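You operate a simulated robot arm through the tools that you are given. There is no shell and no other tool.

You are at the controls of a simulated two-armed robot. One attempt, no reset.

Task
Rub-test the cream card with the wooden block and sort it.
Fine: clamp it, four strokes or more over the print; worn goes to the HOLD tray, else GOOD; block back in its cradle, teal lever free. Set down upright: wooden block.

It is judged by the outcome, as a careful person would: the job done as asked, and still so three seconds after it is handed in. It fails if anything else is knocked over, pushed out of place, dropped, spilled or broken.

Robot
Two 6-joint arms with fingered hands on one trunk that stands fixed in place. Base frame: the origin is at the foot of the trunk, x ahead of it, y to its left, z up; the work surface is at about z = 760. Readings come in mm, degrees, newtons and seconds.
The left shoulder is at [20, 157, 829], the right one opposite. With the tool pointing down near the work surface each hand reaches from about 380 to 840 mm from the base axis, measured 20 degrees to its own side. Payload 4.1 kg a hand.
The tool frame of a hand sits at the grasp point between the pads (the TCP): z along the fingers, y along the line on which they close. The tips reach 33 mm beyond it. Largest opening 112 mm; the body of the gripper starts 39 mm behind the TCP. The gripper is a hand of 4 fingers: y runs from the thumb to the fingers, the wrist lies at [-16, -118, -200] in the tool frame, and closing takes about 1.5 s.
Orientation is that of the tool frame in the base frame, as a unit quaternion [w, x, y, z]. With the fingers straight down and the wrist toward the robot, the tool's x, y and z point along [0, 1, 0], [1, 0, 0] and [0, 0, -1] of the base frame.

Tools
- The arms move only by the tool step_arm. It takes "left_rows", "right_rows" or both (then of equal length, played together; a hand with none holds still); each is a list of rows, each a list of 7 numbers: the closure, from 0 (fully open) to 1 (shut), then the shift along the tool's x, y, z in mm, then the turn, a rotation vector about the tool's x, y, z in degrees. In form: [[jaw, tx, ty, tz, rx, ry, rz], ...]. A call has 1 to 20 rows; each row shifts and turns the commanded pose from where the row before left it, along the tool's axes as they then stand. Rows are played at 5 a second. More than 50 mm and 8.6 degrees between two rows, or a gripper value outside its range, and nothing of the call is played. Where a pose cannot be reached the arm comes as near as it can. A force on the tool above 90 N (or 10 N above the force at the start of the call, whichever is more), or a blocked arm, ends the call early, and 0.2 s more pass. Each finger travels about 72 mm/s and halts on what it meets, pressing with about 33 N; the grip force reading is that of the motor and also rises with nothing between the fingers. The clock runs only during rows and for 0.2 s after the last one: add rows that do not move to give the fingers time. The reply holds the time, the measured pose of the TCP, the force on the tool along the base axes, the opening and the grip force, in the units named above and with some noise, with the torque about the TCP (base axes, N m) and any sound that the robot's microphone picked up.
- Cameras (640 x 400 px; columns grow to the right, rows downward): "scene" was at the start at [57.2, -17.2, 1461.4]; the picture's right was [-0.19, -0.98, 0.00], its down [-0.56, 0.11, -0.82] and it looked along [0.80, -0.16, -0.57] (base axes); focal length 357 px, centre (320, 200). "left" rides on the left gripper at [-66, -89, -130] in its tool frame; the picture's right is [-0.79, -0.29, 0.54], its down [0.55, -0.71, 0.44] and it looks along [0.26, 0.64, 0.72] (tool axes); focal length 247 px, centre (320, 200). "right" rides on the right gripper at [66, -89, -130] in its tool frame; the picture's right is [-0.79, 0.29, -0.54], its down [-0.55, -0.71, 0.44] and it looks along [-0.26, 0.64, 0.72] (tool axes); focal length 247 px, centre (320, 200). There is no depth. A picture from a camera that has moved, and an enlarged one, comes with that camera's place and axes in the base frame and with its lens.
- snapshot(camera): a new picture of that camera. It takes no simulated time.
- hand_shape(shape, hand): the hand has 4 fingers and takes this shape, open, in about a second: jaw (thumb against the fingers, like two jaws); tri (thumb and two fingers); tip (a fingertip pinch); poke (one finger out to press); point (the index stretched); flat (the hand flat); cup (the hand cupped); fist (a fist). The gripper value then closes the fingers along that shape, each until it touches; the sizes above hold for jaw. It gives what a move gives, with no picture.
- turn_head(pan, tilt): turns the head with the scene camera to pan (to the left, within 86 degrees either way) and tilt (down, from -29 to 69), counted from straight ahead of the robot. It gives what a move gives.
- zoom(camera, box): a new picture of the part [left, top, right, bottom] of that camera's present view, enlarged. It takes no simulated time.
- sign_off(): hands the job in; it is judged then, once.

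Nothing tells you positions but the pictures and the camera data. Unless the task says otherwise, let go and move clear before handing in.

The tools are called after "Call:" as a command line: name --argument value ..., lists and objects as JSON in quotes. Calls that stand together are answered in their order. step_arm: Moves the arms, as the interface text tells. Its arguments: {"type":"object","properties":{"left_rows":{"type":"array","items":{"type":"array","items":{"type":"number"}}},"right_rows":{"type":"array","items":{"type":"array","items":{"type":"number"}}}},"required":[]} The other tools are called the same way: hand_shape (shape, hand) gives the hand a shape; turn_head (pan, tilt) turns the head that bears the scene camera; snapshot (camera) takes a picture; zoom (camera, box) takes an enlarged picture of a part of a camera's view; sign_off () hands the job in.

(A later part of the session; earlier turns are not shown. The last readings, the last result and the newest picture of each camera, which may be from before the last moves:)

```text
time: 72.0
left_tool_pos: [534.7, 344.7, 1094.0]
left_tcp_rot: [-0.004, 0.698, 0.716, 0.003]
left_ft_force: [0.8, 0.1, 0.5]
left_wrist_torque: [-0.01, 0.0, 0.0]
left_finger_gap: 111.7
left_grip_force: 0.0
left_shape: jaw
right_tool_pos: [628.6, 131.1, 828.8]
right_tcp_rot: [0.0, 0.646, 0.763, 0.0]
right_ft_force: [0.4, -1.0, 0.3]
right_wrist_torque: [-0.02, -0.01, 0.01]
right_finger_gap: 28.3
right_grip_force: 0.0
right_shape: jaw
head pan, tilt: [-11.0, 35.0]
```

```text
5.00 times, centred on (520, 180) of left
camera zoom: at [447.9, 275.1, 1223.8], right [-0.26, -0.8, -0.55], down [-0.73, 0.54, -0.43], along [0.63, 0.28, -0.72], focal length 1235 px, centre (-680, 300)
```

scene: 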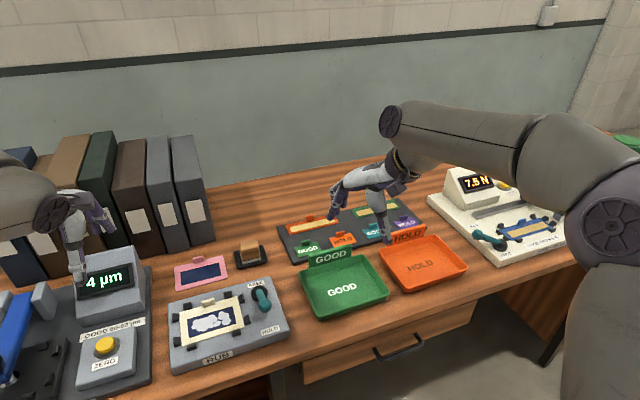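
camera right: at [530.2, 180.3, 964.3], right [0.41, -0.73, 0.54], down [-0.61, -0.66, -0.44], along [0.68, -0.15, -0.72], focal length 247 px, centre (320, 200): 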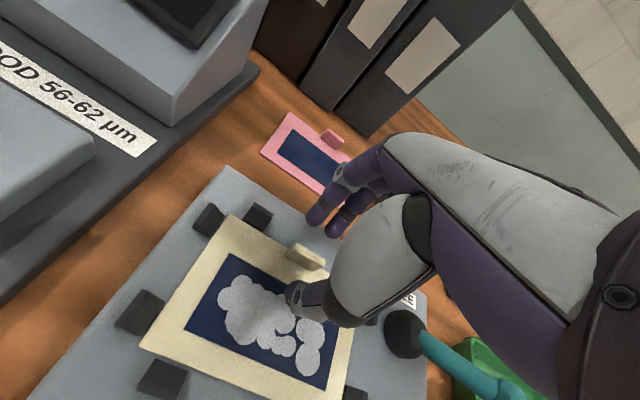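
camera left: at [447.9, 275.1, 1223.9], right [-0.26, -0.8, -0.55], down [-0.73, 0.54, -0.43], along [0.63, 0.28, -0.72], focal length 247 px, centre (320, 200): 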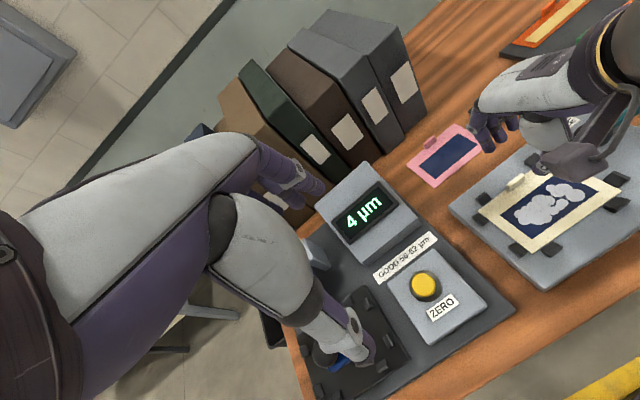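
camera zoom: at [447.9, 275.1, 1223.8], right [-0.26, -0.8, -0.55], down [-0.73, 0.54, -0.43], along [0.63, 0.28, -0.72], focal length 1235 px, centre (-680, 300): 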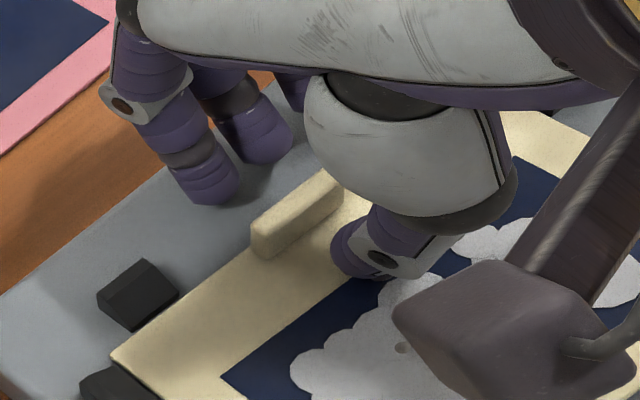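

Good alignment. I'll close on the tab.

Call:
step_arm --right_rows '[[0.82, 0, 0, 0, 0, 0, 0], [0.88, 0, 0, 0, 0, 0, 0], [0.94, 0, 0, 0, 0, 0, 0], [1, 0, 0, 0, 0, 0, 0], [1, 0, 0, 0, 0, 0, 0], [1, 0, 0, 0, 0, 0, 0], [1, 0, 0, 0, 0, 0, 0]]'

Call:
zoom --camera "right" --box '[260, 190, 380, 320]'

Call:
zoom --camera "left" --box '[470, 140, 570, 220]'

```text
time: 73.6
left_tool_pos: [535.5, 345.0, 1093.0]
left_tcp_rot: [-0.004, 0.697, 0.717, 0.003]
left_ft_force: [0.0, -0.1, -0.8]
left_wrist_torque: [-0.03, 0.04, 0.0]
left_finger_gap: 111.6
left_grip_force: 0.1
left_shape: jaw
right_tool_pos: [629.3, 131.3, 829.8]
right_tcp_rot: [0.0, 0.646, 0.763, -0.001]
right_ft_force: [-1.2, 0.3, -1.0]
right_wrist_torque: [-0.01, 0.0, 0.02]
right_finger_gap: 1.4
right_grip_force: 34.0
right_shape: jaw
head pan, tilt: [-11.0, 35.0]
```

```text
3.08 times, centred on (320, 255) of right
camera zoom: at [530.0, 180.4, 959.4], right [0.41, -0.73, 0.54], down [-0.61, -0.66, -0.44], along [0.68, -0.15, -0.72], focal length 760 px, centre (320, 31)
```

zoom: 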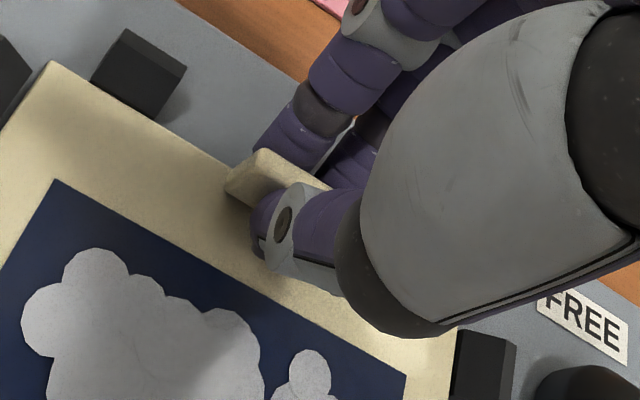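

```text
5.00 times, centred on (520, 180) of left
camera zoom: at [447.9, 275.1, 1223.8], right [-0.26, -0.8, -0.55], down [-0.73, 0.54, -0.43], along [0.63, 0.28, -0.72], focal length 1235 px, centre (-680, 300)
```

zoom: 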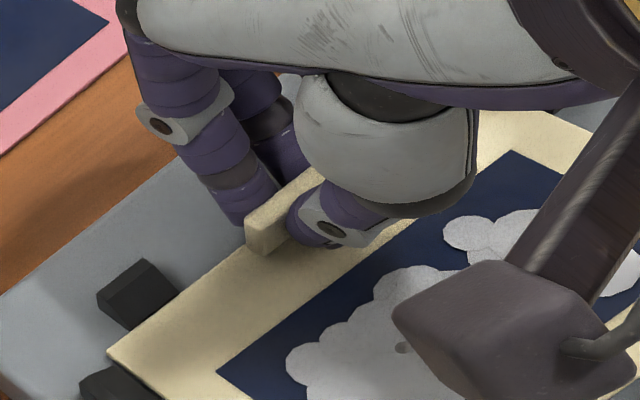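

The tab is pinched at 34 N. I'll lift gently straight up and check that the card comes with it.

Call:
step_arm --right_rows '[[1, 0, 0, -3, 0, 0, 0], [1, 0, 0, -5, 0, 0, 0], [1, 0, 0, -8, 0, 0, 0], [1, 0, 0, -8, 0, 0, 0], [1, 0, 0, 0, 0, 0, 0]]'

Call:
snapshot --camera "right"

Call:
zoom --camera "left" --box '[440, 120, 640, 260]'

Call:
zoom --camera "scene" --box '[150, 220, 310, 360]'

```text
time: 74.8
left_tool_pos: [536.3, 345.0, 1094.4]
left_tcp_rot: [-0.005, 0.698, 0.717, 0.003]
left_ft_force: [0.0, -0.3, -0.6]
left_wrist_torque: [0.04, -0.01, 0.03]
left_finger_gap: 111.7
left_grip_force: 0.0
left_shape: jaw
right_tool_pos: [629.4, 130.7, 853.4]
right_tcp_rot: [0.0, 0.645, 0.764, 0.0]
right_ft_force: [-1.4, -0.1, -0.5]
right_wrist_torque: [0.0, 0.0, 0.03]
right_finger_gap: 1.7
right_grip_force: 33.1
right_shape: jaw
head pan, tilt: [-11.0, 35.0]
```

```text
taken
camera right: at [530.4, 180.5, 983.5], right [0.41, -0.73, 0.54], down [-0.61, -0.66, -0.44], along [0.68, -0.15, -0.72], focal length 247 px, centre (320, 200)
```

right: 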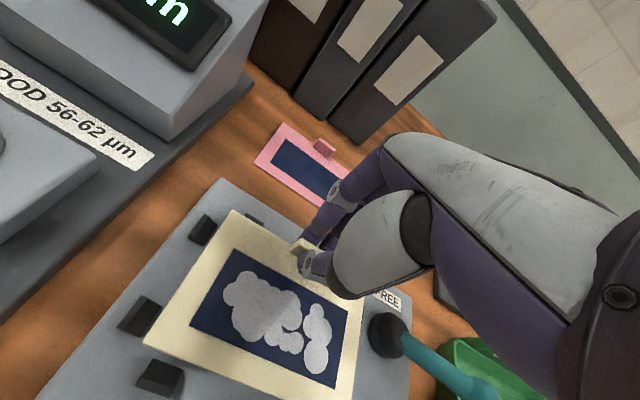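

```text
2.86 times, centred on (540, 190) of left
camera zoom: at [447.9, 275.1, 1223.8], right [-0.26, -0.8, -0.55], down [-0.73, 0.54, -0.43], along [0.63, 0.28, -0.72], focal length 706 px, centre (-309, 229)
```

zoom: 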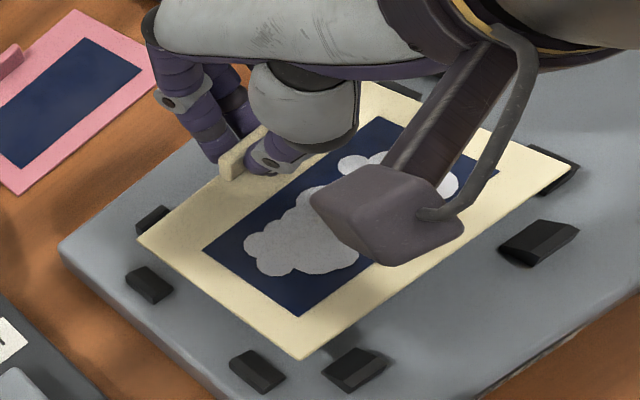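

```text
2.86 times, centred on (230, 290) of scene
camera zoom: at [57.2, -17.2, 1461.4], right [-0.19, -0.98, 0.0], down [-0.56, 0.11, -0.82], along [0.8, -0.16, -0.57], focal length 1021 px, centre (577, -57)
```

zoom: 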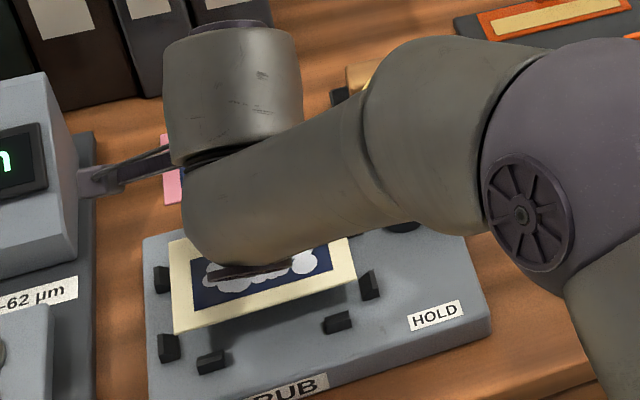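

The card lifted cleanly and hangs level. I'll raise it well above the lever and carry it toward the HOLD tray.

Call:
step_arm --right_rows '[[1, 0, 0, -20, 0, 0, 0], [1, 0, 0, -20, 0, 0, 0], [1, 0, 0, -20, 0, 0, 0], [1, -15, -2, -5, 0, 0, 0], [1, -28, -3.7, 0, 0, 0, 0], [1, -28, -3.7, 0, 0, 0, 0], [1, -28, -3.7, 0, 0, 0, 0], [1, -28, -3.7, 0, 0, 0, 0], [1, -28, -3.7, 0, 0, 0, 0], [1, -28, -3.7, 0, 0, 0, 0], [1, -28, -3.7, 0, 0, 0, 0], [1, -28, -3.7, 0, 0, 0, 0], [1, -28, -3.7, 0, 0, 0, 0], [1, -14, -2, 0, 0, 0, 0], [1, 0, 0, 0, 0, 0, 0]]'

Call:
snapshot --camera "right"

Call:
snapshot --camera "scene"

```text
time: 78.0
left_tool_pos: [535.4, 345.4, 1094.2]
left_tcp_rot: [-0.003, 0.697, 0.717, 0.002]
left_ft_force: [0.4, 0.4, -0.4]
left_wrist_torque: [0.0, -0.04, 0.0]
left_finger_gap: 111.8
left_grip_force: 0.1
left_shape: jaw
right_tool_pos: [640.6, -153.4, 916.9]
right_tcp_rot: [0.0, 0.646, 0.764, 0.0]
right_ft_force: [-0.4, -0.4, -1.4]
right_wrist_torque: [-0.03, 0.03, -0.02]
right_finger_gap: 1.8
right_grip_force: 32.2
right_shape: jaw
head pan, tilt: [-11.0, 35.0]
```

```text
taken
camera right: at [540.9, -102.9, 1047.6], right [0.41, -0.73, 0.54], down [-0.61, -0.66, -0.44], along [0.68, -0.15, -0.72], focal length 247 px, centre (320, 200)
```

right: 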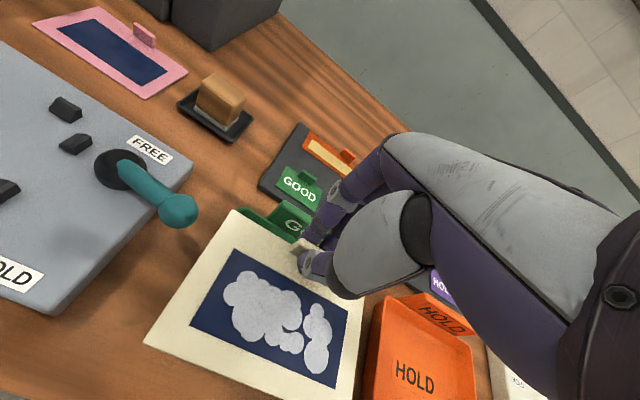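

```text
taken
```

scene: 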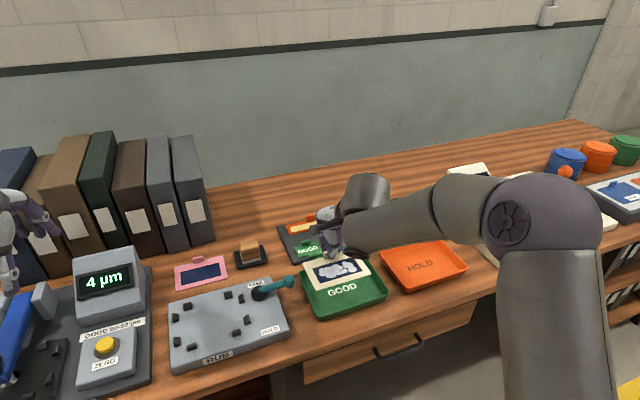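

The card is held securely above the GOOD tray area, on its way to HOLD. I'll measure the HOLD tray more carefully before placing.

Call:
zoom --camera "scene" --box '[370, 215, 480, 305]'

Call:
zoom --camera "right" --box '[340, 270, 540, 400]'

```text
4.44 times, centred on (425, 260) of scene
camera zoom: at [57.2, -17.2, 1461.4], right [-0.19, -0.98, 0.0], down [-0.56, 0.11, -0.82], along [0.8, -0.16, -0.57], focal length 1588 px, centre (-147, -67)
```

zoom: 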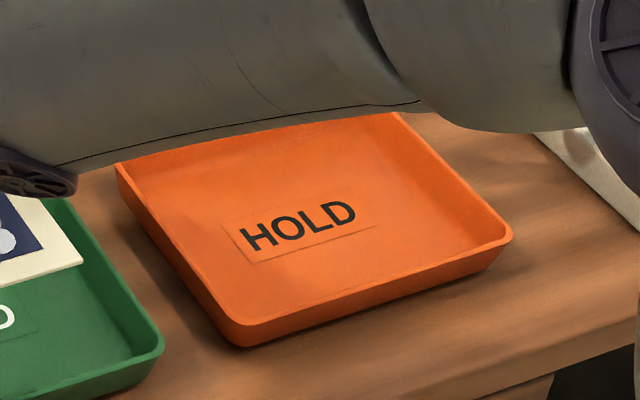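

```text
3.08 times, centred on (440, 335) of right
camera zoom: at [540.9, -102.9, 1047.6], right [0.41, -0.73, 0.54], down [-0.61, -0.66, -0.44], along [0.68, -0.15, -0.72], focal length 760 px, centre (-49, -215)
```

zoom: 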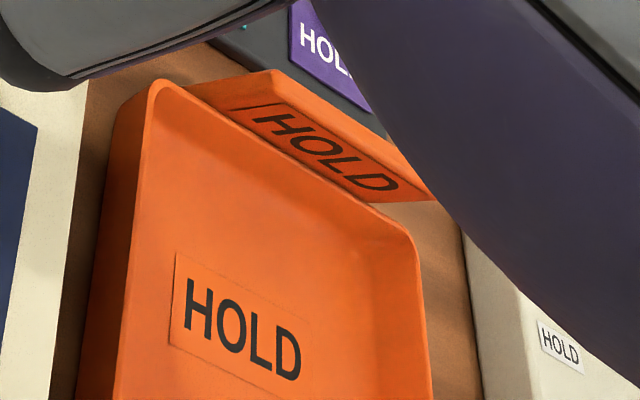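

The HOLD tray is about 190×140 mm, centred at (683, -420). I'll carry the card over it, descending slightly on the way.

Call:
step_arm --right_rows '[[1, -27, 3.3, 5, 0, 0, 0], [1, -27, 3.3, 5, 0, 0, 0], [1, -27, 3.3, 5, 0, 0, 0], [1, -27, 3.3, 5, 0, 0, 0], [1, -27, 3.3, 5, 0, 0, 0], [1, -27, 3.3, 5, 0, 0, 0], [1, -27, 3.3, 5, 0, 0, 0], [1, -27, 3.3, 5, 0, 0, 0], [1, -27, 3.3, 5, 0, 0, 0], [1, -27, 3.3, 5, 0, 0, 0], [1, 0, 0, 0, 0, 0, 0]]'

Call:
snapshot --camera "right"

Call:
snapshot --camera "scene"

```text
time: 80.4
left_tool_pos: [535.6, 344.7, 1092.7]
left_tcp_rot: [-0.004, 0.697, 0.717, 0.002]
left_ft_force: [0.1, -1.0, 0.3]
left_wrist_torque: [-0.03, -0.03, 0.01]
left_finger_gap: 111.5
left_grip_force: 0.0
left_shape: jaw
right_tool_pos: [717.5, -414.6, 868.9]
right_tcp_rot: [0.0, 0.646, 0.764, 0.0]
right_ft_force: [-0.3, -0.3, -0.4]
right_wrist_torque: [0.0, -0.01, 0.01]
right_finger_gap: 1.7
right_grip_force: 33.5
right_shape: jaw
head pan, tilt: [-11.0, 35.0]
```

```text
taken
camera right: at [618.2, -363.5, 998.2], right [0.41, -0.73, 0.54], down [-0.61, -0.66, -0.44], along [0.68, -0.15, -0.72], focal length 247 px, centre (320, 200)
```

right: 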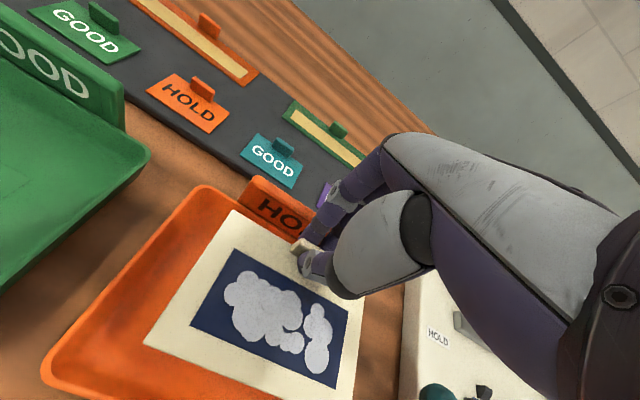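

```text
taken
```

scene: 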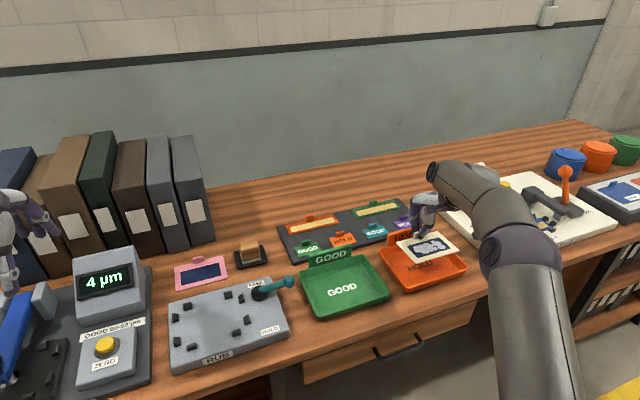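

The card is over the tray with good margins, but the fingers reach back toward the HOLD sign plate. I'll check that clearance before lowering.

Call:
zoom --camera "scene" --box '[370, 190, 490, 300]'

Call:
zoom --camera "right" --box '[220, 150, 380, 290]'

Call:
zoom --camera "scene" --box '[290, 230, 400, 330]'

```text
3.64 times, centred on (430, 245) of scene
camera zoom: at [57.2, -17.2, 1461.4], right [-0.19, -0.98, 0.0], down [-0.56, 0.11, -0.82], along [0.8, -0.16, -0.57], focal length 1299 px, centre (-80, 36)
```

zoom: 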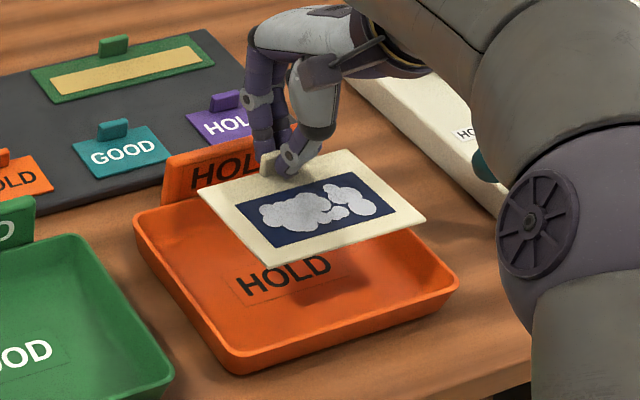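

```text
2.86 times, centred on (300, 220) of right
camera zoom: at [618.2, -363.5, 998.2], right [0.41, -0.73, 0.54], down [-0.61, -0.66, -0.44], along [0.68, -0.15, -0.72], focal length 706 px, centre (377, 143)
```

zoom: 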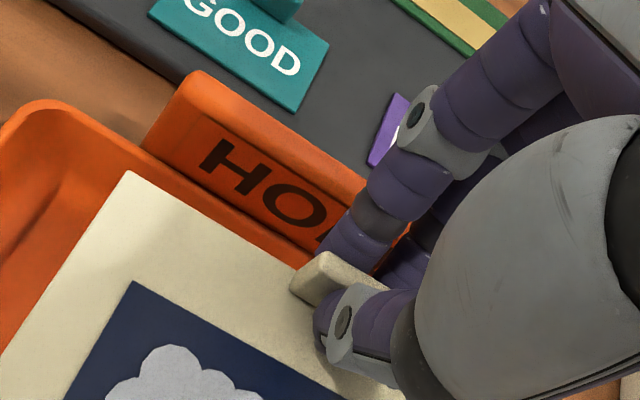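

```text
4.00 times, centred on (345, 280) of scene
camera zoom: at [57.2, -17.2, 1461.4], right [-0.19, -0.98, 0.0], down [-0.56, 0.11, -0.82], along [0.8, -0.16, -0.57], focal length 1429 px, centre (220, -120)
```

zoom: 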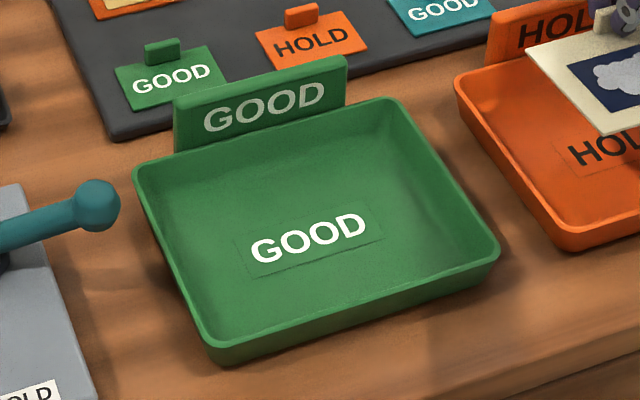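

The sign plate's front face is about 43 mm behind the fingertips and its top is near z=827. I'll move the card 8 mm toward the front of the tray for clearance and lower it partway.

Call:
step_arm --right_rows '[[1, 0, -4, 8, 0, 0, 0], [1, 0, -4, 8, 0, 0, 0], [1, 0, 0, 8, 0, 0, 0], [1, 0, 0, 8, 0, 0, 0], [1, 0, 0, 6, 0, 0, 0], [1, 0, 0, 0, 0, 0, 0]]'

Call:
snapshot --camera "right"

Call:
zoom --camera "scene" --box '[370, 190, 490, 300]'

Call:
zoom --camera "right" --box '[220, 150, 380, 290]'

```text
time: 81.8
left_tool_pos: [535.9, 344.6, 1093.4]
left_tcp_rot: [-0.003, 0.697, 0.717, 0.002]
left_ft_force: [0.0, -0.1, -0.2]
left_wrist_torque: [0.03, 0.02, -0.01]
left_finger_gap: 111.7
left_grip_force: 0.0
left_shape: jaw
right_tool_pos: [709.5, -414.5, 830.9]
right_tcp_rot: [0.001, 0.645, 0.764, 0.0]
right_ft_force: [-0.4, 1.5, -0.8]
right_wrist_torque: [0.02, -0.08, 0.04]
right_finger_gap: 1.9
right_grip_force: 32.8
right_shape: jaw
head pan, tilt: [-11.0, 35.0]
```

```text
taken
camera right: at [610.2, -364.5, 960.0], right [0.41, -0.73, 0.54], down [-0.61, -0.66, -0.44], along [0.68, -0.15, -0.72], focal length 247 px, centre (320, 200)
```

right: 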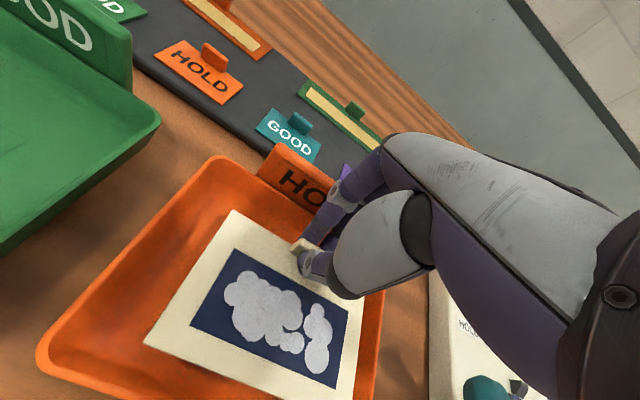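

```text
3.64 times, centred on (430, 245) of scene
camera zoom: at [57.2, -17.2, 1461.4], right [-0.19, -0.98, 0.0], down [-0.56, 0.11, -0.82], along [0.8, -0.16, -0.57], focal length 1299 px, centre (-80, 36)
```

zoom: 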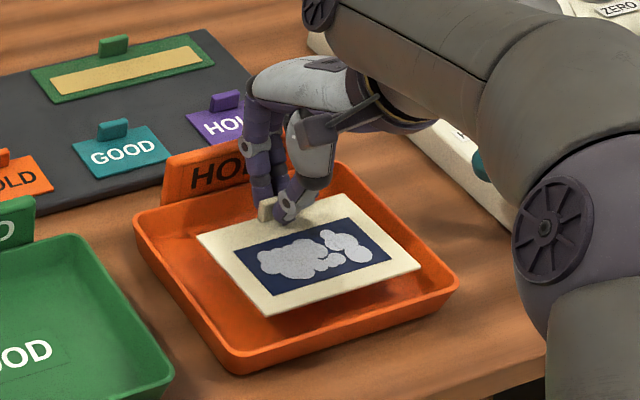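

```text
2.86 times, centred on (300, 220) of right
camera zoom: at [610.2, -364.5, 960.0], right [0.41, -0.73, 0.54], down [-0.61, -0.66, -0.44], along [0.68, -0.15, -0.72], focal length 706 px, centre (377, 143)
```

zoom: 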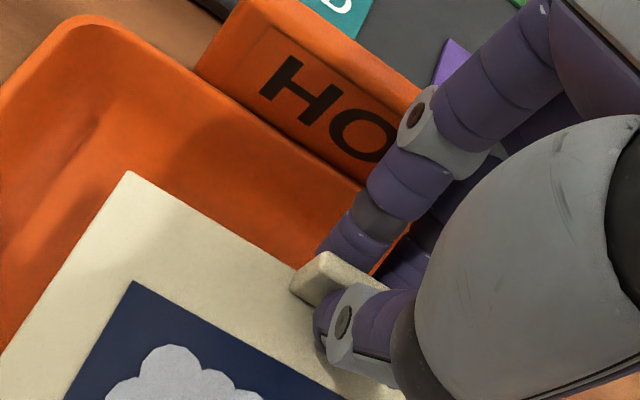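

The card sits within the tray outline and the fingers have about 9 mm of clearance to the sign. I'll keep lowering in smaller steps.

Call:
step_arm --right_rows '[[1, 0, 0, 5, 0, 0, 0], [1, 0, 0, 5, 0, 0, 0], [1, 0, 0, 4, 0, 0, 0], [1, 0, 0, 0, 0, 0, 0]]'

Call:
snapshot --camera "right"

Call:
zoom --camera "scene" --box '[370, 190, 490, 300]'

```text
time: 82.8
left_tool_pos: [533.5, 344.9, 1095.4]
left_tcp_rot: [-0.003, 0.698, 0.716, 0.003]
left_ft_force: [0.7, 0.5, -0.3]
left_wrist_torque: [-0.02, 0.03, 0.03]
left_finger_gap: 111.9
left_grip_force: 0.0
left_shape: jaw
right_tool_pos: [709.9, -418.6, 825.6]
right_tcp_rot: [0.007, 0.647, 0.762, 0.003]
right_ft_force: [-23.8, 1.4, 47.6]
right_wrist_torque: [-0.2, -2.31, -0.01]
right_finger_gap: 0.2
right_grip_force: 33.3
right_shape: jaw
head pan, tilt: [-11.0, 35.0]
```

```text
taken
camera right: at [608.8, -366.4, 953.0], right [0.4, -0.73, 0.55], down [-0.6, -0.66, -0.44], along [0.69, -0.15, -0.71], focal length 247 px, centre (320, 200)
```

right: 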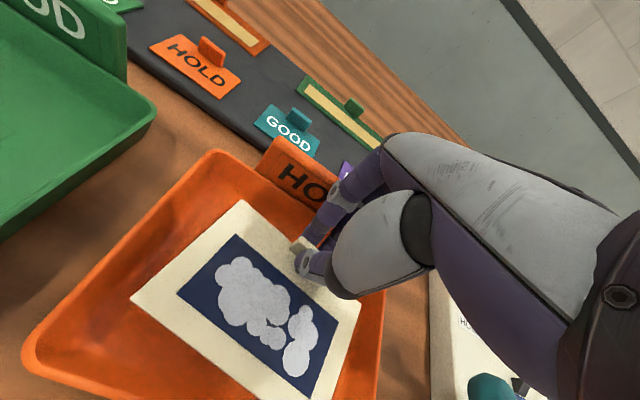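

```text
3.64 times, centred on (430, 245) of scene
camera zoom: at [54.8, -16.3, 1461.5], right [-0.19, -0.98, 0.0], down [-0.56, 0.11, -0.82], along [0.8, -0.16, -0.57], focal length 1299 px, centre (-80, 36)
```

zoom: 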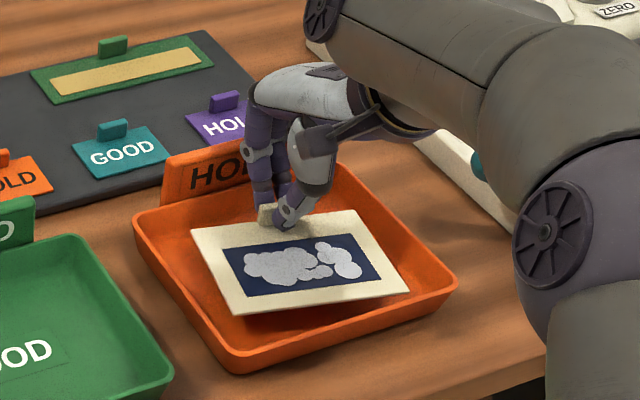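

I hit something: 48 N upward, about 48 mm ahead of the TCP, which points to a finger touching the top of the HOLD sign. I'll back off upward right away and reassess.

Call:
step_arm --right_rows '[[1, 0, 0, -5, 0, 0, 0], [1, 0, 0, -7, 0, 0, 0], [1, 0, 0, -8, 0, 0, 0], [1, 0, 0, 0, 0, 0, 0]]'

Call:
snapshot --camera "right"

Call:
zoom --camera "scene" --box '[370, 190, 490, 300]'

Call:
zoom --camera "right" --box '[200, 130, 400, 300]'

```text
time: 83.8
left_tool_pos: [535.5, 346.1, 1094.5]
left_tcp_rot: [-0.004, 0.697, 0.717, 0.003]
left_ft_force: [-1.0, -0.1, -0.2]
left_wrist_torque: [0.0, 0.04, -0.04]
left_finger_gap: 111.7
left_grip_force: 0.1
left_shape: jaw
right_tool_pos: [708.9, -413.7, 834.7]
right_tcp_rot: [-0.002, 0.645, 0.764, -0.001]
right_ft_force: [0.0, 0.1, -0.5]
right_wrist_torque: [0.04, 0.01, 0.01]
right_finger_gap: 1.6
right_grip_force: 33.1
right_shape: jaw
head pan, tilt: [-11.0, 35.0]
```

```text
taken
camera right: at [609.9, -364.5, 965.0], right [0.42, -0.73, 0.54], down [-0.61, -0.66, -0.43], along [0.68, -0.15, -0.72], focal length 247 px, centre (320, 200)
```

right: 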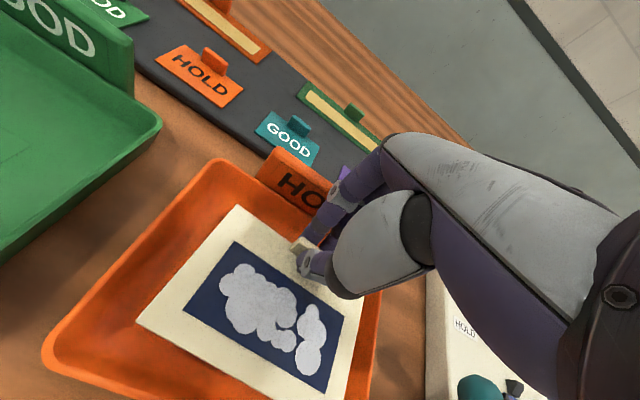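

```text
3.64 times, centred on (430, 245) of scene
camera zoom: at [57.3, -17.2, 1461.4], right [-0.19, -0.98, 0.0], down [-0.56, 0.11, -0.82], along [0.8, -0.16, -0.57], focal length 1299 px, centre (-80, 36)
```

zoom: 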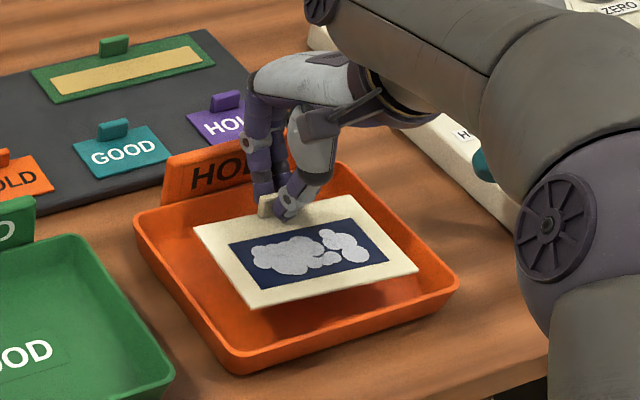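

```text
2.35 times, centred on (300, 215) of right
camera zoom: at [609.9, -364.5, 965.0], right [0.42, -0.73, 0.54], down [-0.61, -0.66, -0.43], along [0.68, -0.15, -0.72], focal length 581 px, centre (367, 165)
```

zoom: 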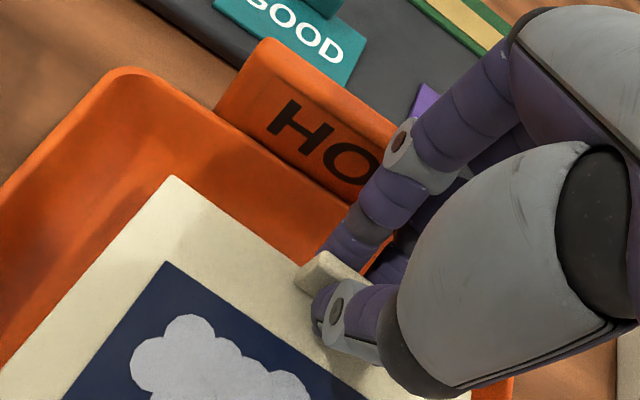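

I'm clear now, and the tray has not moved. A vertical hand can't fit beside the sign, so I'll raise a little, square up the card's yaw (it slipped about 5°), and tilt the hand so its front edge goes down first and the fingers lean away from the sign.

Call:
step_arm --right_rows '[[1, 0, 0, -10, 0, 0, 0], [1, 0, 0, -10, 0, 0, -5], [1, 0, 0, 0, -7, 0, 0], [1, 0, 0, 0, -7, 0, 0], [1, 0, -7.8, -2, 0, 0, 0], [1, 0, 0, 0, 0, 0, 0]]'

Call:
snapshot --camera "right"

Call:
zoom --camera "scene" --box '[370, 190, 490, 300]'

```text
time: 85.2
left_tool_pos: [536.1, 345.6, 1093.5]
left_tcp_rot: [-0.005, 0.697, 0.717, 0.003]
left_ft_force: [-0.7, -0.3, 0.5]
left_wrist_torque: [0.03, -0.01, 0.02]
left_finger_gap: 111.8
left_grip_force: 0.0
left_shape: jaw
right_tool_pos: [700.6, -416.5, 855.2]
right_tcp_rot: [0.074, 0.607, 0.785, 0.097]
right_ft_force: [-0.1, 0.8, -1.0]
right_wrist_torque: [-0.03, 0.0, 0.01]
right_finger_gap: 1.3
right_grip_force: 33.1
right_shape: jaw
head pan, tilt: [-11.0, 35.0]
```

```text
taken
camera right: at [569.9, -383.3, 960.8], right [0.34, -0.73, 0.59], down [-0.43, -0.68, -0.59], along [0.84, -0.05, -0.54], focal length 247 px, centre (320, 200)
```

right: 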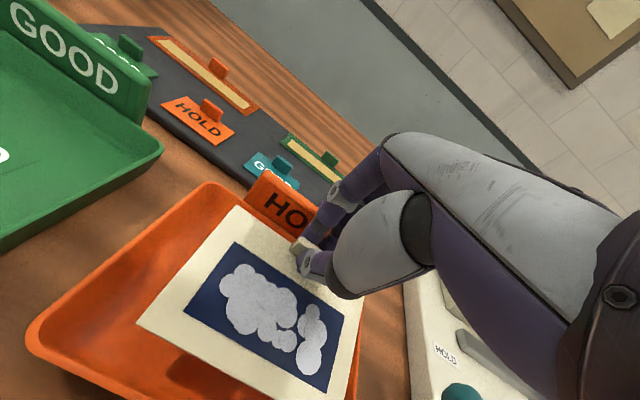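

```text
3.64 times, centred on (430, 245) of scene
camera zoom: at [57.2, -17.2, 1461.4], right [-0.19, -0.98, 0.0], down [-0.56, 0.11, -0.82], along [0.8, -0.16, -0.57], focal length 1299 px, centre (-80, 36)
```

zoom: 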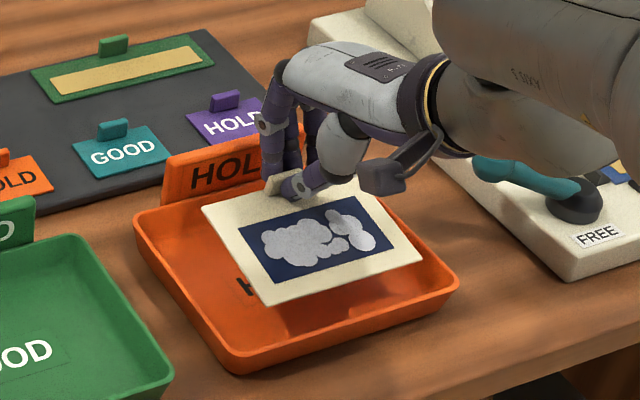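

The card is squared up with the tray, and tilting gives good clearance from the sign. I'll ease the tilt to 10°, shift slightly toward the tray's front left, and lower with checks.

Call:
step_arm --right_rows '[[1, 6, -3.9, -1, 4, 0, 0], [1, 0, -1.2, 6.9, 0, 0, 0], [1, 0, -1.2, 6.9, 0, 0, 0], [1, 0, 0, 0, 0, 0, 0]]'

Call:
snapshot --camera "right"

Call:
zoom --camera "scene" --box '[370, 190, 490, 300]'

```text
time: 86.2
left_tool_pos: [534.7, 344.3, 1094.0]
left_tcp_rot: [-0.004, 0.697, 0.717, 0.003]
left_ft_force: [0.3, -0.3, 0.1]
left_wrist_torque: [0.02, 0.01, 0.01]
left_finger_gap: 112.0
left_grip_force: 0.0
left_shape: jaw
right_tool_pos: [695.7, -411.8, 841.5]
right_tcp_rot: [0.054, 0.609, 0.788, 0.069]
right_ft_force: [-0.2, 0.3, -1.5]
right_wrist_torque: [0.02, 0.0, 0.02]
right_finger_gap: 1.4
right_grip_force: 32.8
right_shape: jaw
head pan, tilt: [-11.0, 35.0]
```

```text
taken
camera right: at [572.3, -376.1, 954.7], right [0.38, -0.72, 0.58], down [-0.46, -0.69, -0.55], along [0.8, -0.06, -0.6], focal length 247 px, centre (320, 200)
```

right: 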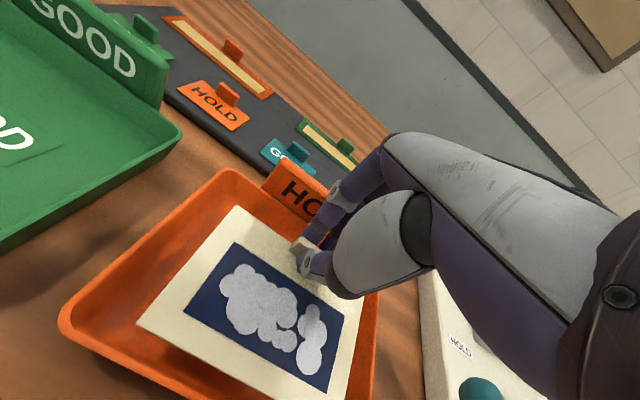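

```text
3.64 times, centred on (430, 245) of scene
camera zoom: at [57.2, -17.2, 1461.4], right [-0.19, -0.98, 0.0], down [-0.56, 0.11, -0.82], along [0.8, -0.16, -0.57], focal length 1299 px, centre (-80, 36)
```

zoom: 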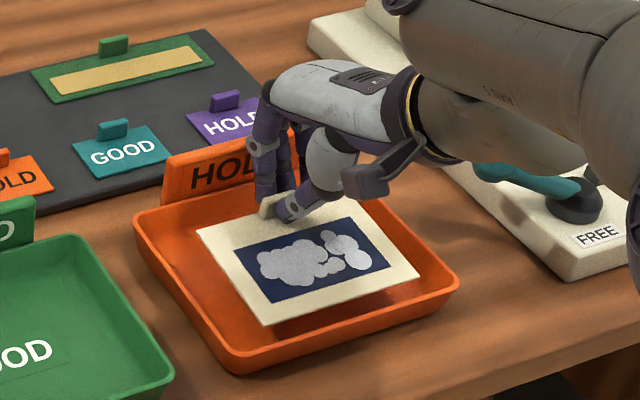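

Margins look good, with about 14 mm from the front rim. I'll continue lowering, watching the force.

Call:
step_arm --right_rows '[[1, 0, -0.7, 3.9, 0, 0, 0], [1, 0, -0.7, 3.9, 0, 0, 0], [1, 0, -0.5, 3, 0, 0, 0], [1, 0, 0, 0, 0, 0, 0]]'

Call:
zoom --camera "scene" --box '[370, 190, 490, 300]'

Call:
zoom --camera "right" --box '[220, 130, 400, 290]'

```text
time: 87.2
left_tool_pos: [535.6, 343.8, 1094.4]
left_tcp_rot: [-0.004, 0.698, 0.716, 0.003]
left_ft_force: [0.7, -0.8, -0.2]
left_wrist_torque: [0.01, -0.01, 0.02]
left_finger_gap: 111.8
left_grip_force: 0.0
left_shape: jaw
right_tool_pos: [696.2, -412.6, 831.6]
right_tcp_rot: [0.054, 0.609, 0.788, 0.069]
right_ft_force: [0.1, 0.8, -0.2]
right_wrist_torque: [-0.02, 0.02, -0.01]
right_finger_gap: 1.2
right_grip_force: 32.6
right_shape: jaw
head pan, tilt: [-11.0, 35.0]
```

```text
3.64 times, centred on (430, 245) of scene
camera zoom: at [57.2, -17.2, 1461.4], right [-0.19, -0.98, 0.0], down [-0.56, 0.11, -0.82], along [0.8, -0.16, -0.57], focal length 1299 px, centre (-80, 36)
```

zoom: 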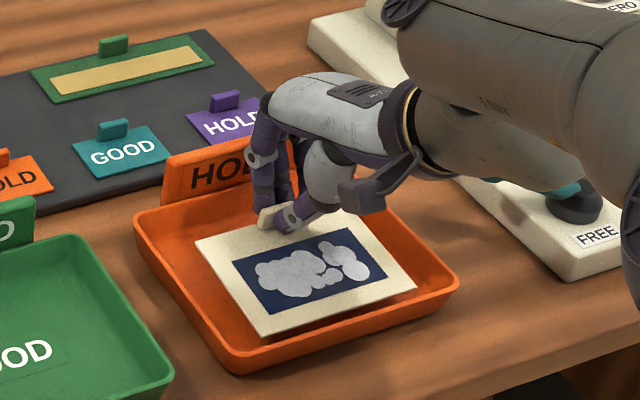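

```text
2.50 times, centred on (310, 210) of right
camera zoom: at [572.1, -376.4, 943.7], right [0.38, -0.72, 0.58], down [-0.46, -0.69, -0.55], along [0.8, -0.06, -0.6], focal length 617 px, centre (345, 175)
```

zoom: 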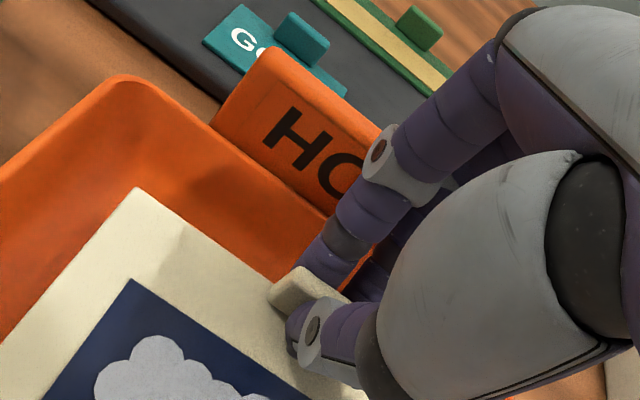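

No contact yet. I'll continue in finer steps.

Call:
step_arm --right_rows '[[1, 0, -0.35, 2, 0, 0, 0], [1, 0, -0.35, 2, 0, 0, 0], [1, 0, 0, 0, 0, 0, 0]]'

Call:
zoom --camera "scene" --box '[370, 190, 490, 300]'

```text
time: 88.0
left_tool_pos: [535.0, 344.5, 1093.7]
left_tcp_rot: [-0.004, 0.697, 0.717, 0.003]
left_ft_force: [-0.4, -0.1, 1.2]
left_wrist_torque: [-0.01, 0.03, -0.01]
left_finger_gap: 111.8
left_grip_force: 0.1
left_shape: jaw
right_tool_pos: [696.0, -412.0, 827.4]
right_tcp_rot: [0.053, 0.609, 0.788, 0.07]
right_ft_force: [0.2, -0.1, -0.2]
right_wrist_torque: [0.01, 0.0, -0.03]
right_finger_gap: 1.5
right_grip_force: 33.4
right_shape: jaw
head pan, tilt: [-11.0, 35.0]
```

```text
3.64 times, centred on (430, 245) of scene
camera zoom: at [57.2, -17.2, 1461.4], right [-0.19, -0.98, 0.0], down [-0.56, 0.11, -0.82], along [0.8, -0.16, -0.57], focal length 1299 px, centre (-80, 36)
```

zoom: 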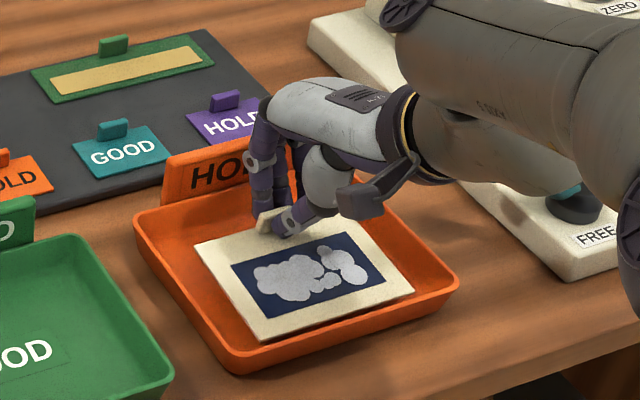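

Still clear. I'll go down a few more millimetres.

Call:
step_arm --right_rows '[[1, 0, -0.35, 2, 0, 0, 0], [1, 0, -0.35, 1.5, 0, 0, 0], [1, 0, 0, 0, 0, 0, 0]]'

Call:
zoom --camera "right" --box '[220, 130, 400, 290]'

```text
time: 88.8
left_tool_pos: [535.4, 345.0, 1093.8]
left_tcp_rot: [-0.003, 0.697, 0.717, 0.003]
left_ft_force: [0.0, 0.0, 0.3]
left_wrist_torque: [0.0, -0.02, 0.01]
left_finger_gap: 112.1
left_grip_force: 0.0
left_shape: jaw
right_tool_pos: [696.4, -412.0, 823.2]
right_tcp_rot: [0.054, 0.61, 0.788, 0.069]
right_ft_force: [0.5, 0.4, 0.1]
right_wrist_torque: [0.01, -0.03, 0.01]
right_finger_gap: 1.5
right_grip_force: 32.9
right_shape: jaw
head pan, tilt: [-11.0, 35.0]
```

```text
2.50 times, centred on (310, 210) of right
camera zoom: at [572.4, -376.1, 935.7], right [0.38, -0.72, 0.58], down [-0.46, -0.69, -0.55], along [0.8, -0.06, -0.6], focal length 617 px, centre (345, 175)
```

zoom: 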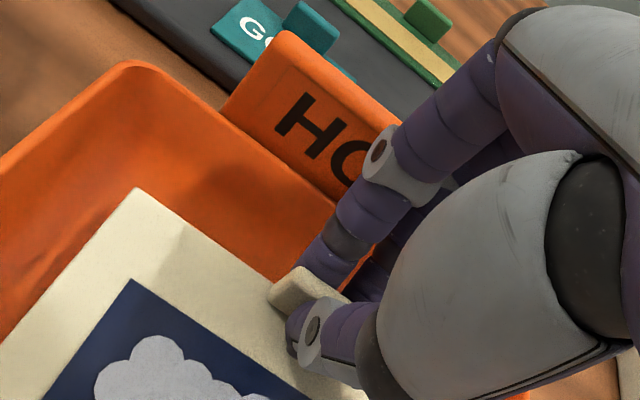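

Still no contact. I'll take two more small steps.

Call:
step_arm --right_rows '[[1, 0, -0.3, 1.5, 0, 0, 0], [1, 0, -0.2, 1.2, 0, 0, 0], [1, 0, 0, 0, 0, 0, 0]]'

Call:
zoom --camera "scene" --box '[370, 190, 490, 300]'

```text
time: 89.6
left_tool_pos: [535.2, 345.5, 1094.4]
left_tcp_rot: [-0.005, 0.697, 0.717, 0.003]
left_ft_force: [-1.1, 0.7, -0.2]
left_wrist_torque: [0.0, 0.02, 0.0]
left_finger_gap: 111.7
left_grip_force: 0.1
left_shape: jaw
right_tool_pos: [696.2, -413.0, 821.1]
right_tcp_rot: [0.053, 0.609, 0.788, 0.069]
right_ft_force: [0.0, -0.2, 0.5]
right_wrist_torque: [0.05, 0.0, 0.0]
right_finger_gap: 1.5
right_grip_force: 33.2
right_shape: jaw
head pan, tilt: [-11.0, 35.0]
```

```text
3.64 times, centred on (430, 245) of scene
camera zoom: at [57.2, -17.2, 1461.4], right [-0.19, -0.98, 0.0], down [-0.56, 0.11, -0.82], along [0.8, -0.16, -0.57], focal length 1299 px, centre (-80, 36)
```

zoom: 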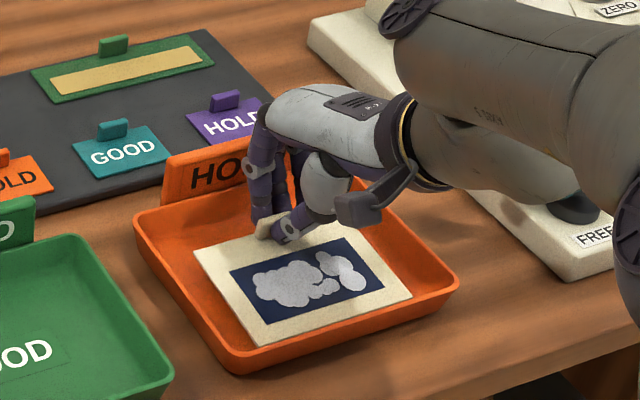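

The front edge is near the tray floor and well inside the rim. I'll continue down gently.

Call:
step_arm --right_rows '[[1, 0, -0.2, 1.2, 0, 0, 0], [1, 0, -0.2, 1.2, 0, 0, 0], [1, 0, 0, 0, 0, 0, 0]]'

Call:
zoom --camera "right" --box '[220, 130, 400, 290]'

```text
time: 90.4
left_tool_pos: [535.2, 345.9, 1093.6]
left_tcp_rot: [-0.005, 0.698, 0.716, 0.003]
left_ft_force: [0.2, -0.3, 0.0]
left_wrist_torque: [-0.03, -0.03, 0.01]
left_finger_gap: 111.9
left_grip_force: 0.1
left_shape: jaw
right_tool_pos: [695.7, -412.8, 819.1]
right_tcp_rot: [0.053, 0.609, 0.788, 0.069]
right_ft_force: [0.0, -0.2, 0.1]
right_wrist_torque: [-0.02, 0.01, 0.02]
right_finger_gap: 1.3
right_grip_force: 33.2
right_shape: jaw
head pan, tilt: [-11.0, 35.0]
```

```text
2.50 times, centred on (310, 210) of right
camera zoom: at [572.4, -376.2, 931.0], right [0.38, -0.72, 0.58], down [-0.46, -0.69, -0.55], along [0.8, -0.06, -0.6], focal length 617 px, centre (345, 175)
```

zoom: 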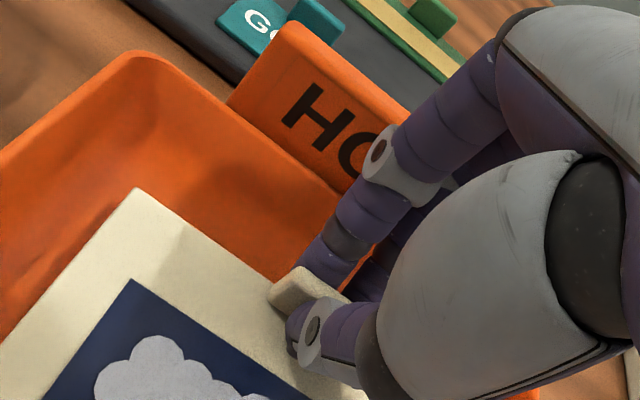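

No contact and comfortable clearance to the sign. I'll keep descending.

Call:
step_arm --right_rows '[[1, 0, -0.2, 1.2, 0, 0, 0], [1, 0, -0.2, 1.2, 0, 0, 0], [1, 0, 0, 0, 0, 0, 0]]'

Call:
step_arm --right_rows '[[1, 0, -0.2, 1, 0, 0, 0], [1, 0, 0, 0, 0, 0, 0]]'

Call:
zoom --camera "scene" --box '[370, 190, 490, 300]'

```text
time: 91.2
left_tool_pos: [535.8, 343.5, 1094.5]
left_tcp_rot: [-0.005, 0.697, 0.717, 0.004]
left_ft_force: [-0.1, 0.3, -1.0]
left_wrist_torque: [0.02, 0.01, 0.0]
left_finger_gap: 111.7
left_grip_force: 0.0
left_shape: jaw
right_tool_pos: [696.7, -412.6, 815.7]
right_tcp_rot: [0.053, 0.609, 0.789, 0.07]
right_ft_force: [0.0, 0.3, -0.1]
right_wrist_torque: [-0.02, -0.04, 0.02]
right_finger_gap: 1.9
right_grip_force: 33.1
right_shape: jaw
head pan, tilt: [-11.0, 35.0]
```

```text
time: 91.8
left_tool_pos: [535.4, 345.3, 1093.3]
left_tcp_rot: [-0.004, 0.697, 0.717, 0.002]
left_ft_force: [0.2, 0.8, -0.7]
left_wrist_torque: [-0.01, 0.02, 0.0]
left_finger_gap: 111.9
left_grip_force: 0.1
left_shape: jaw
right_tool_pos: [695.5, -412.2, 814.5]
right_tcp_rot: [0.053, 0.609, 0.788, 0.069]
right_ft_force: [-1.1, -0.3, -0.7]
right_wrist_torque: [-0.02, -0.02, -0.01]
right_finger_gap: 1.5
right_grip_force: 33.3
right_shape: jaw
head pan, tilt: [-11.0, 35.0]
```

```text
3.64 times, centred on (430, 245) of scene
camera zoom: at [57.2, -17.2, 1461.4], right [-0.19, -0.98, 0.0], down [-0.56, 0.11, -0.82], along [0.8, -0.16, -0.57], focal length 1299 px, centre (-80, 36)
```

zoom: 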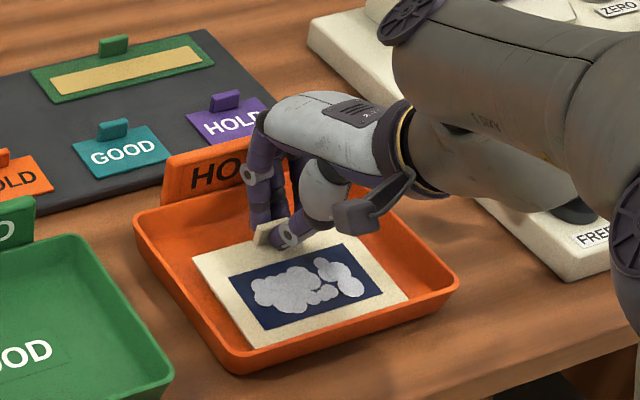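

Very close to the floor now. I'll go down another couple of millimetres.

Call:
step_arm --right_rows '[[1, 0, -0.2, 1.2, 0, 0, 0], [1, 0, 0, 0, 0, 0, 0]]'

Call:
step_arm --right_rows '[[1, 0, -0.2, 1.2, 0, 0, 0], [1, 0, 0, 0, 0, 0, 0]]'

Call:
snapshot --camera "right"

Call:
zoom --camera "scene" --box '[385, 220, 475, 295]'

```text
time: 92.4
left_tool_pos: [535.2, 345.0, 1094.0]
left_tcp_rot: [-0.005, 0.697, 0.717, 0.003]
left_ft_force: [1.4, 0.3, -0.1]
left_wrist_torque: [0.0, -0.04, -0.03]
left_finger_gap: 111.6
left_grip_force: 0.1
left_shape: jaw
right_tool_pos: [696.6, -411.7, 813.3]
right_tcp_rot: [0.053, 0.609, 0.788, 0.068]
right_ft_force: [-0.1, -0.4, 0.2]
right_wrist_torque: [0.0, 0.0, 0.0]
right_finger_gap: 1.4
right_grip_force: 32.8
right_shape: jaw
head pan, tilt: [-11.0, 35.0]
```

```text
time: 93.0
left_tool_pos: [536.0, 343.6, 1095.1]
left_tcp_rot: [-0.005, 0.697, 0.717, 0.003]
left_ft_force: [-0.2, 0.0, -0.2]
left_wrist_torque: [0.01, -0.02, 0.0]
left_finger_gap: 111.8
left_grip_force: 0.1
left_shape: jaw
right_tool_pos: [696.3, -411.4, 811.8]
right_tcp_rot: [0.054, 0.609, 0.788, 0.069]
right_ft_force: [-0.7, -1.1, -0.1]
right_wrist_torque: [0.0, -0.01, 0.03]
right_finger_gap: 1.3
right_grip_force: 33.4
right_shape: jaw
head pan, tilt: [-11.0, 35.0]
```

```text
taken
camera right: at [572.5, -376.0, 925.1], right [0.38, -0.72, 0.58], down [-0.46, -0.69, -0.55], along [0.8, -0.06, -0.6], focal length 247 px, centre (320, 200)
```

right: 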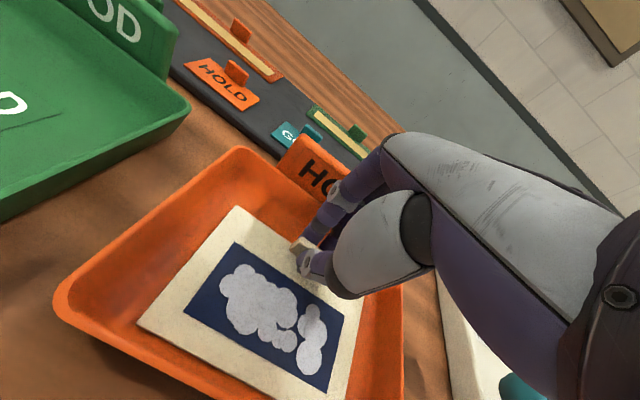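

```text
5.33 times, centred on (430, 258) of scene
camera zoom: at [57.2, -17.2, 1461.4], right [-0.19, -0.98, 0.0], down [-0.56, 0.11, -0.82], along [0.8, -0.16, -0.57], focal length 1905 px, centre (-267, -107)
```

zoom: 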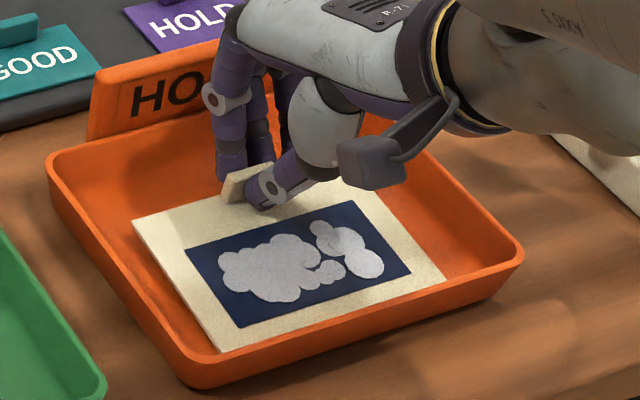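

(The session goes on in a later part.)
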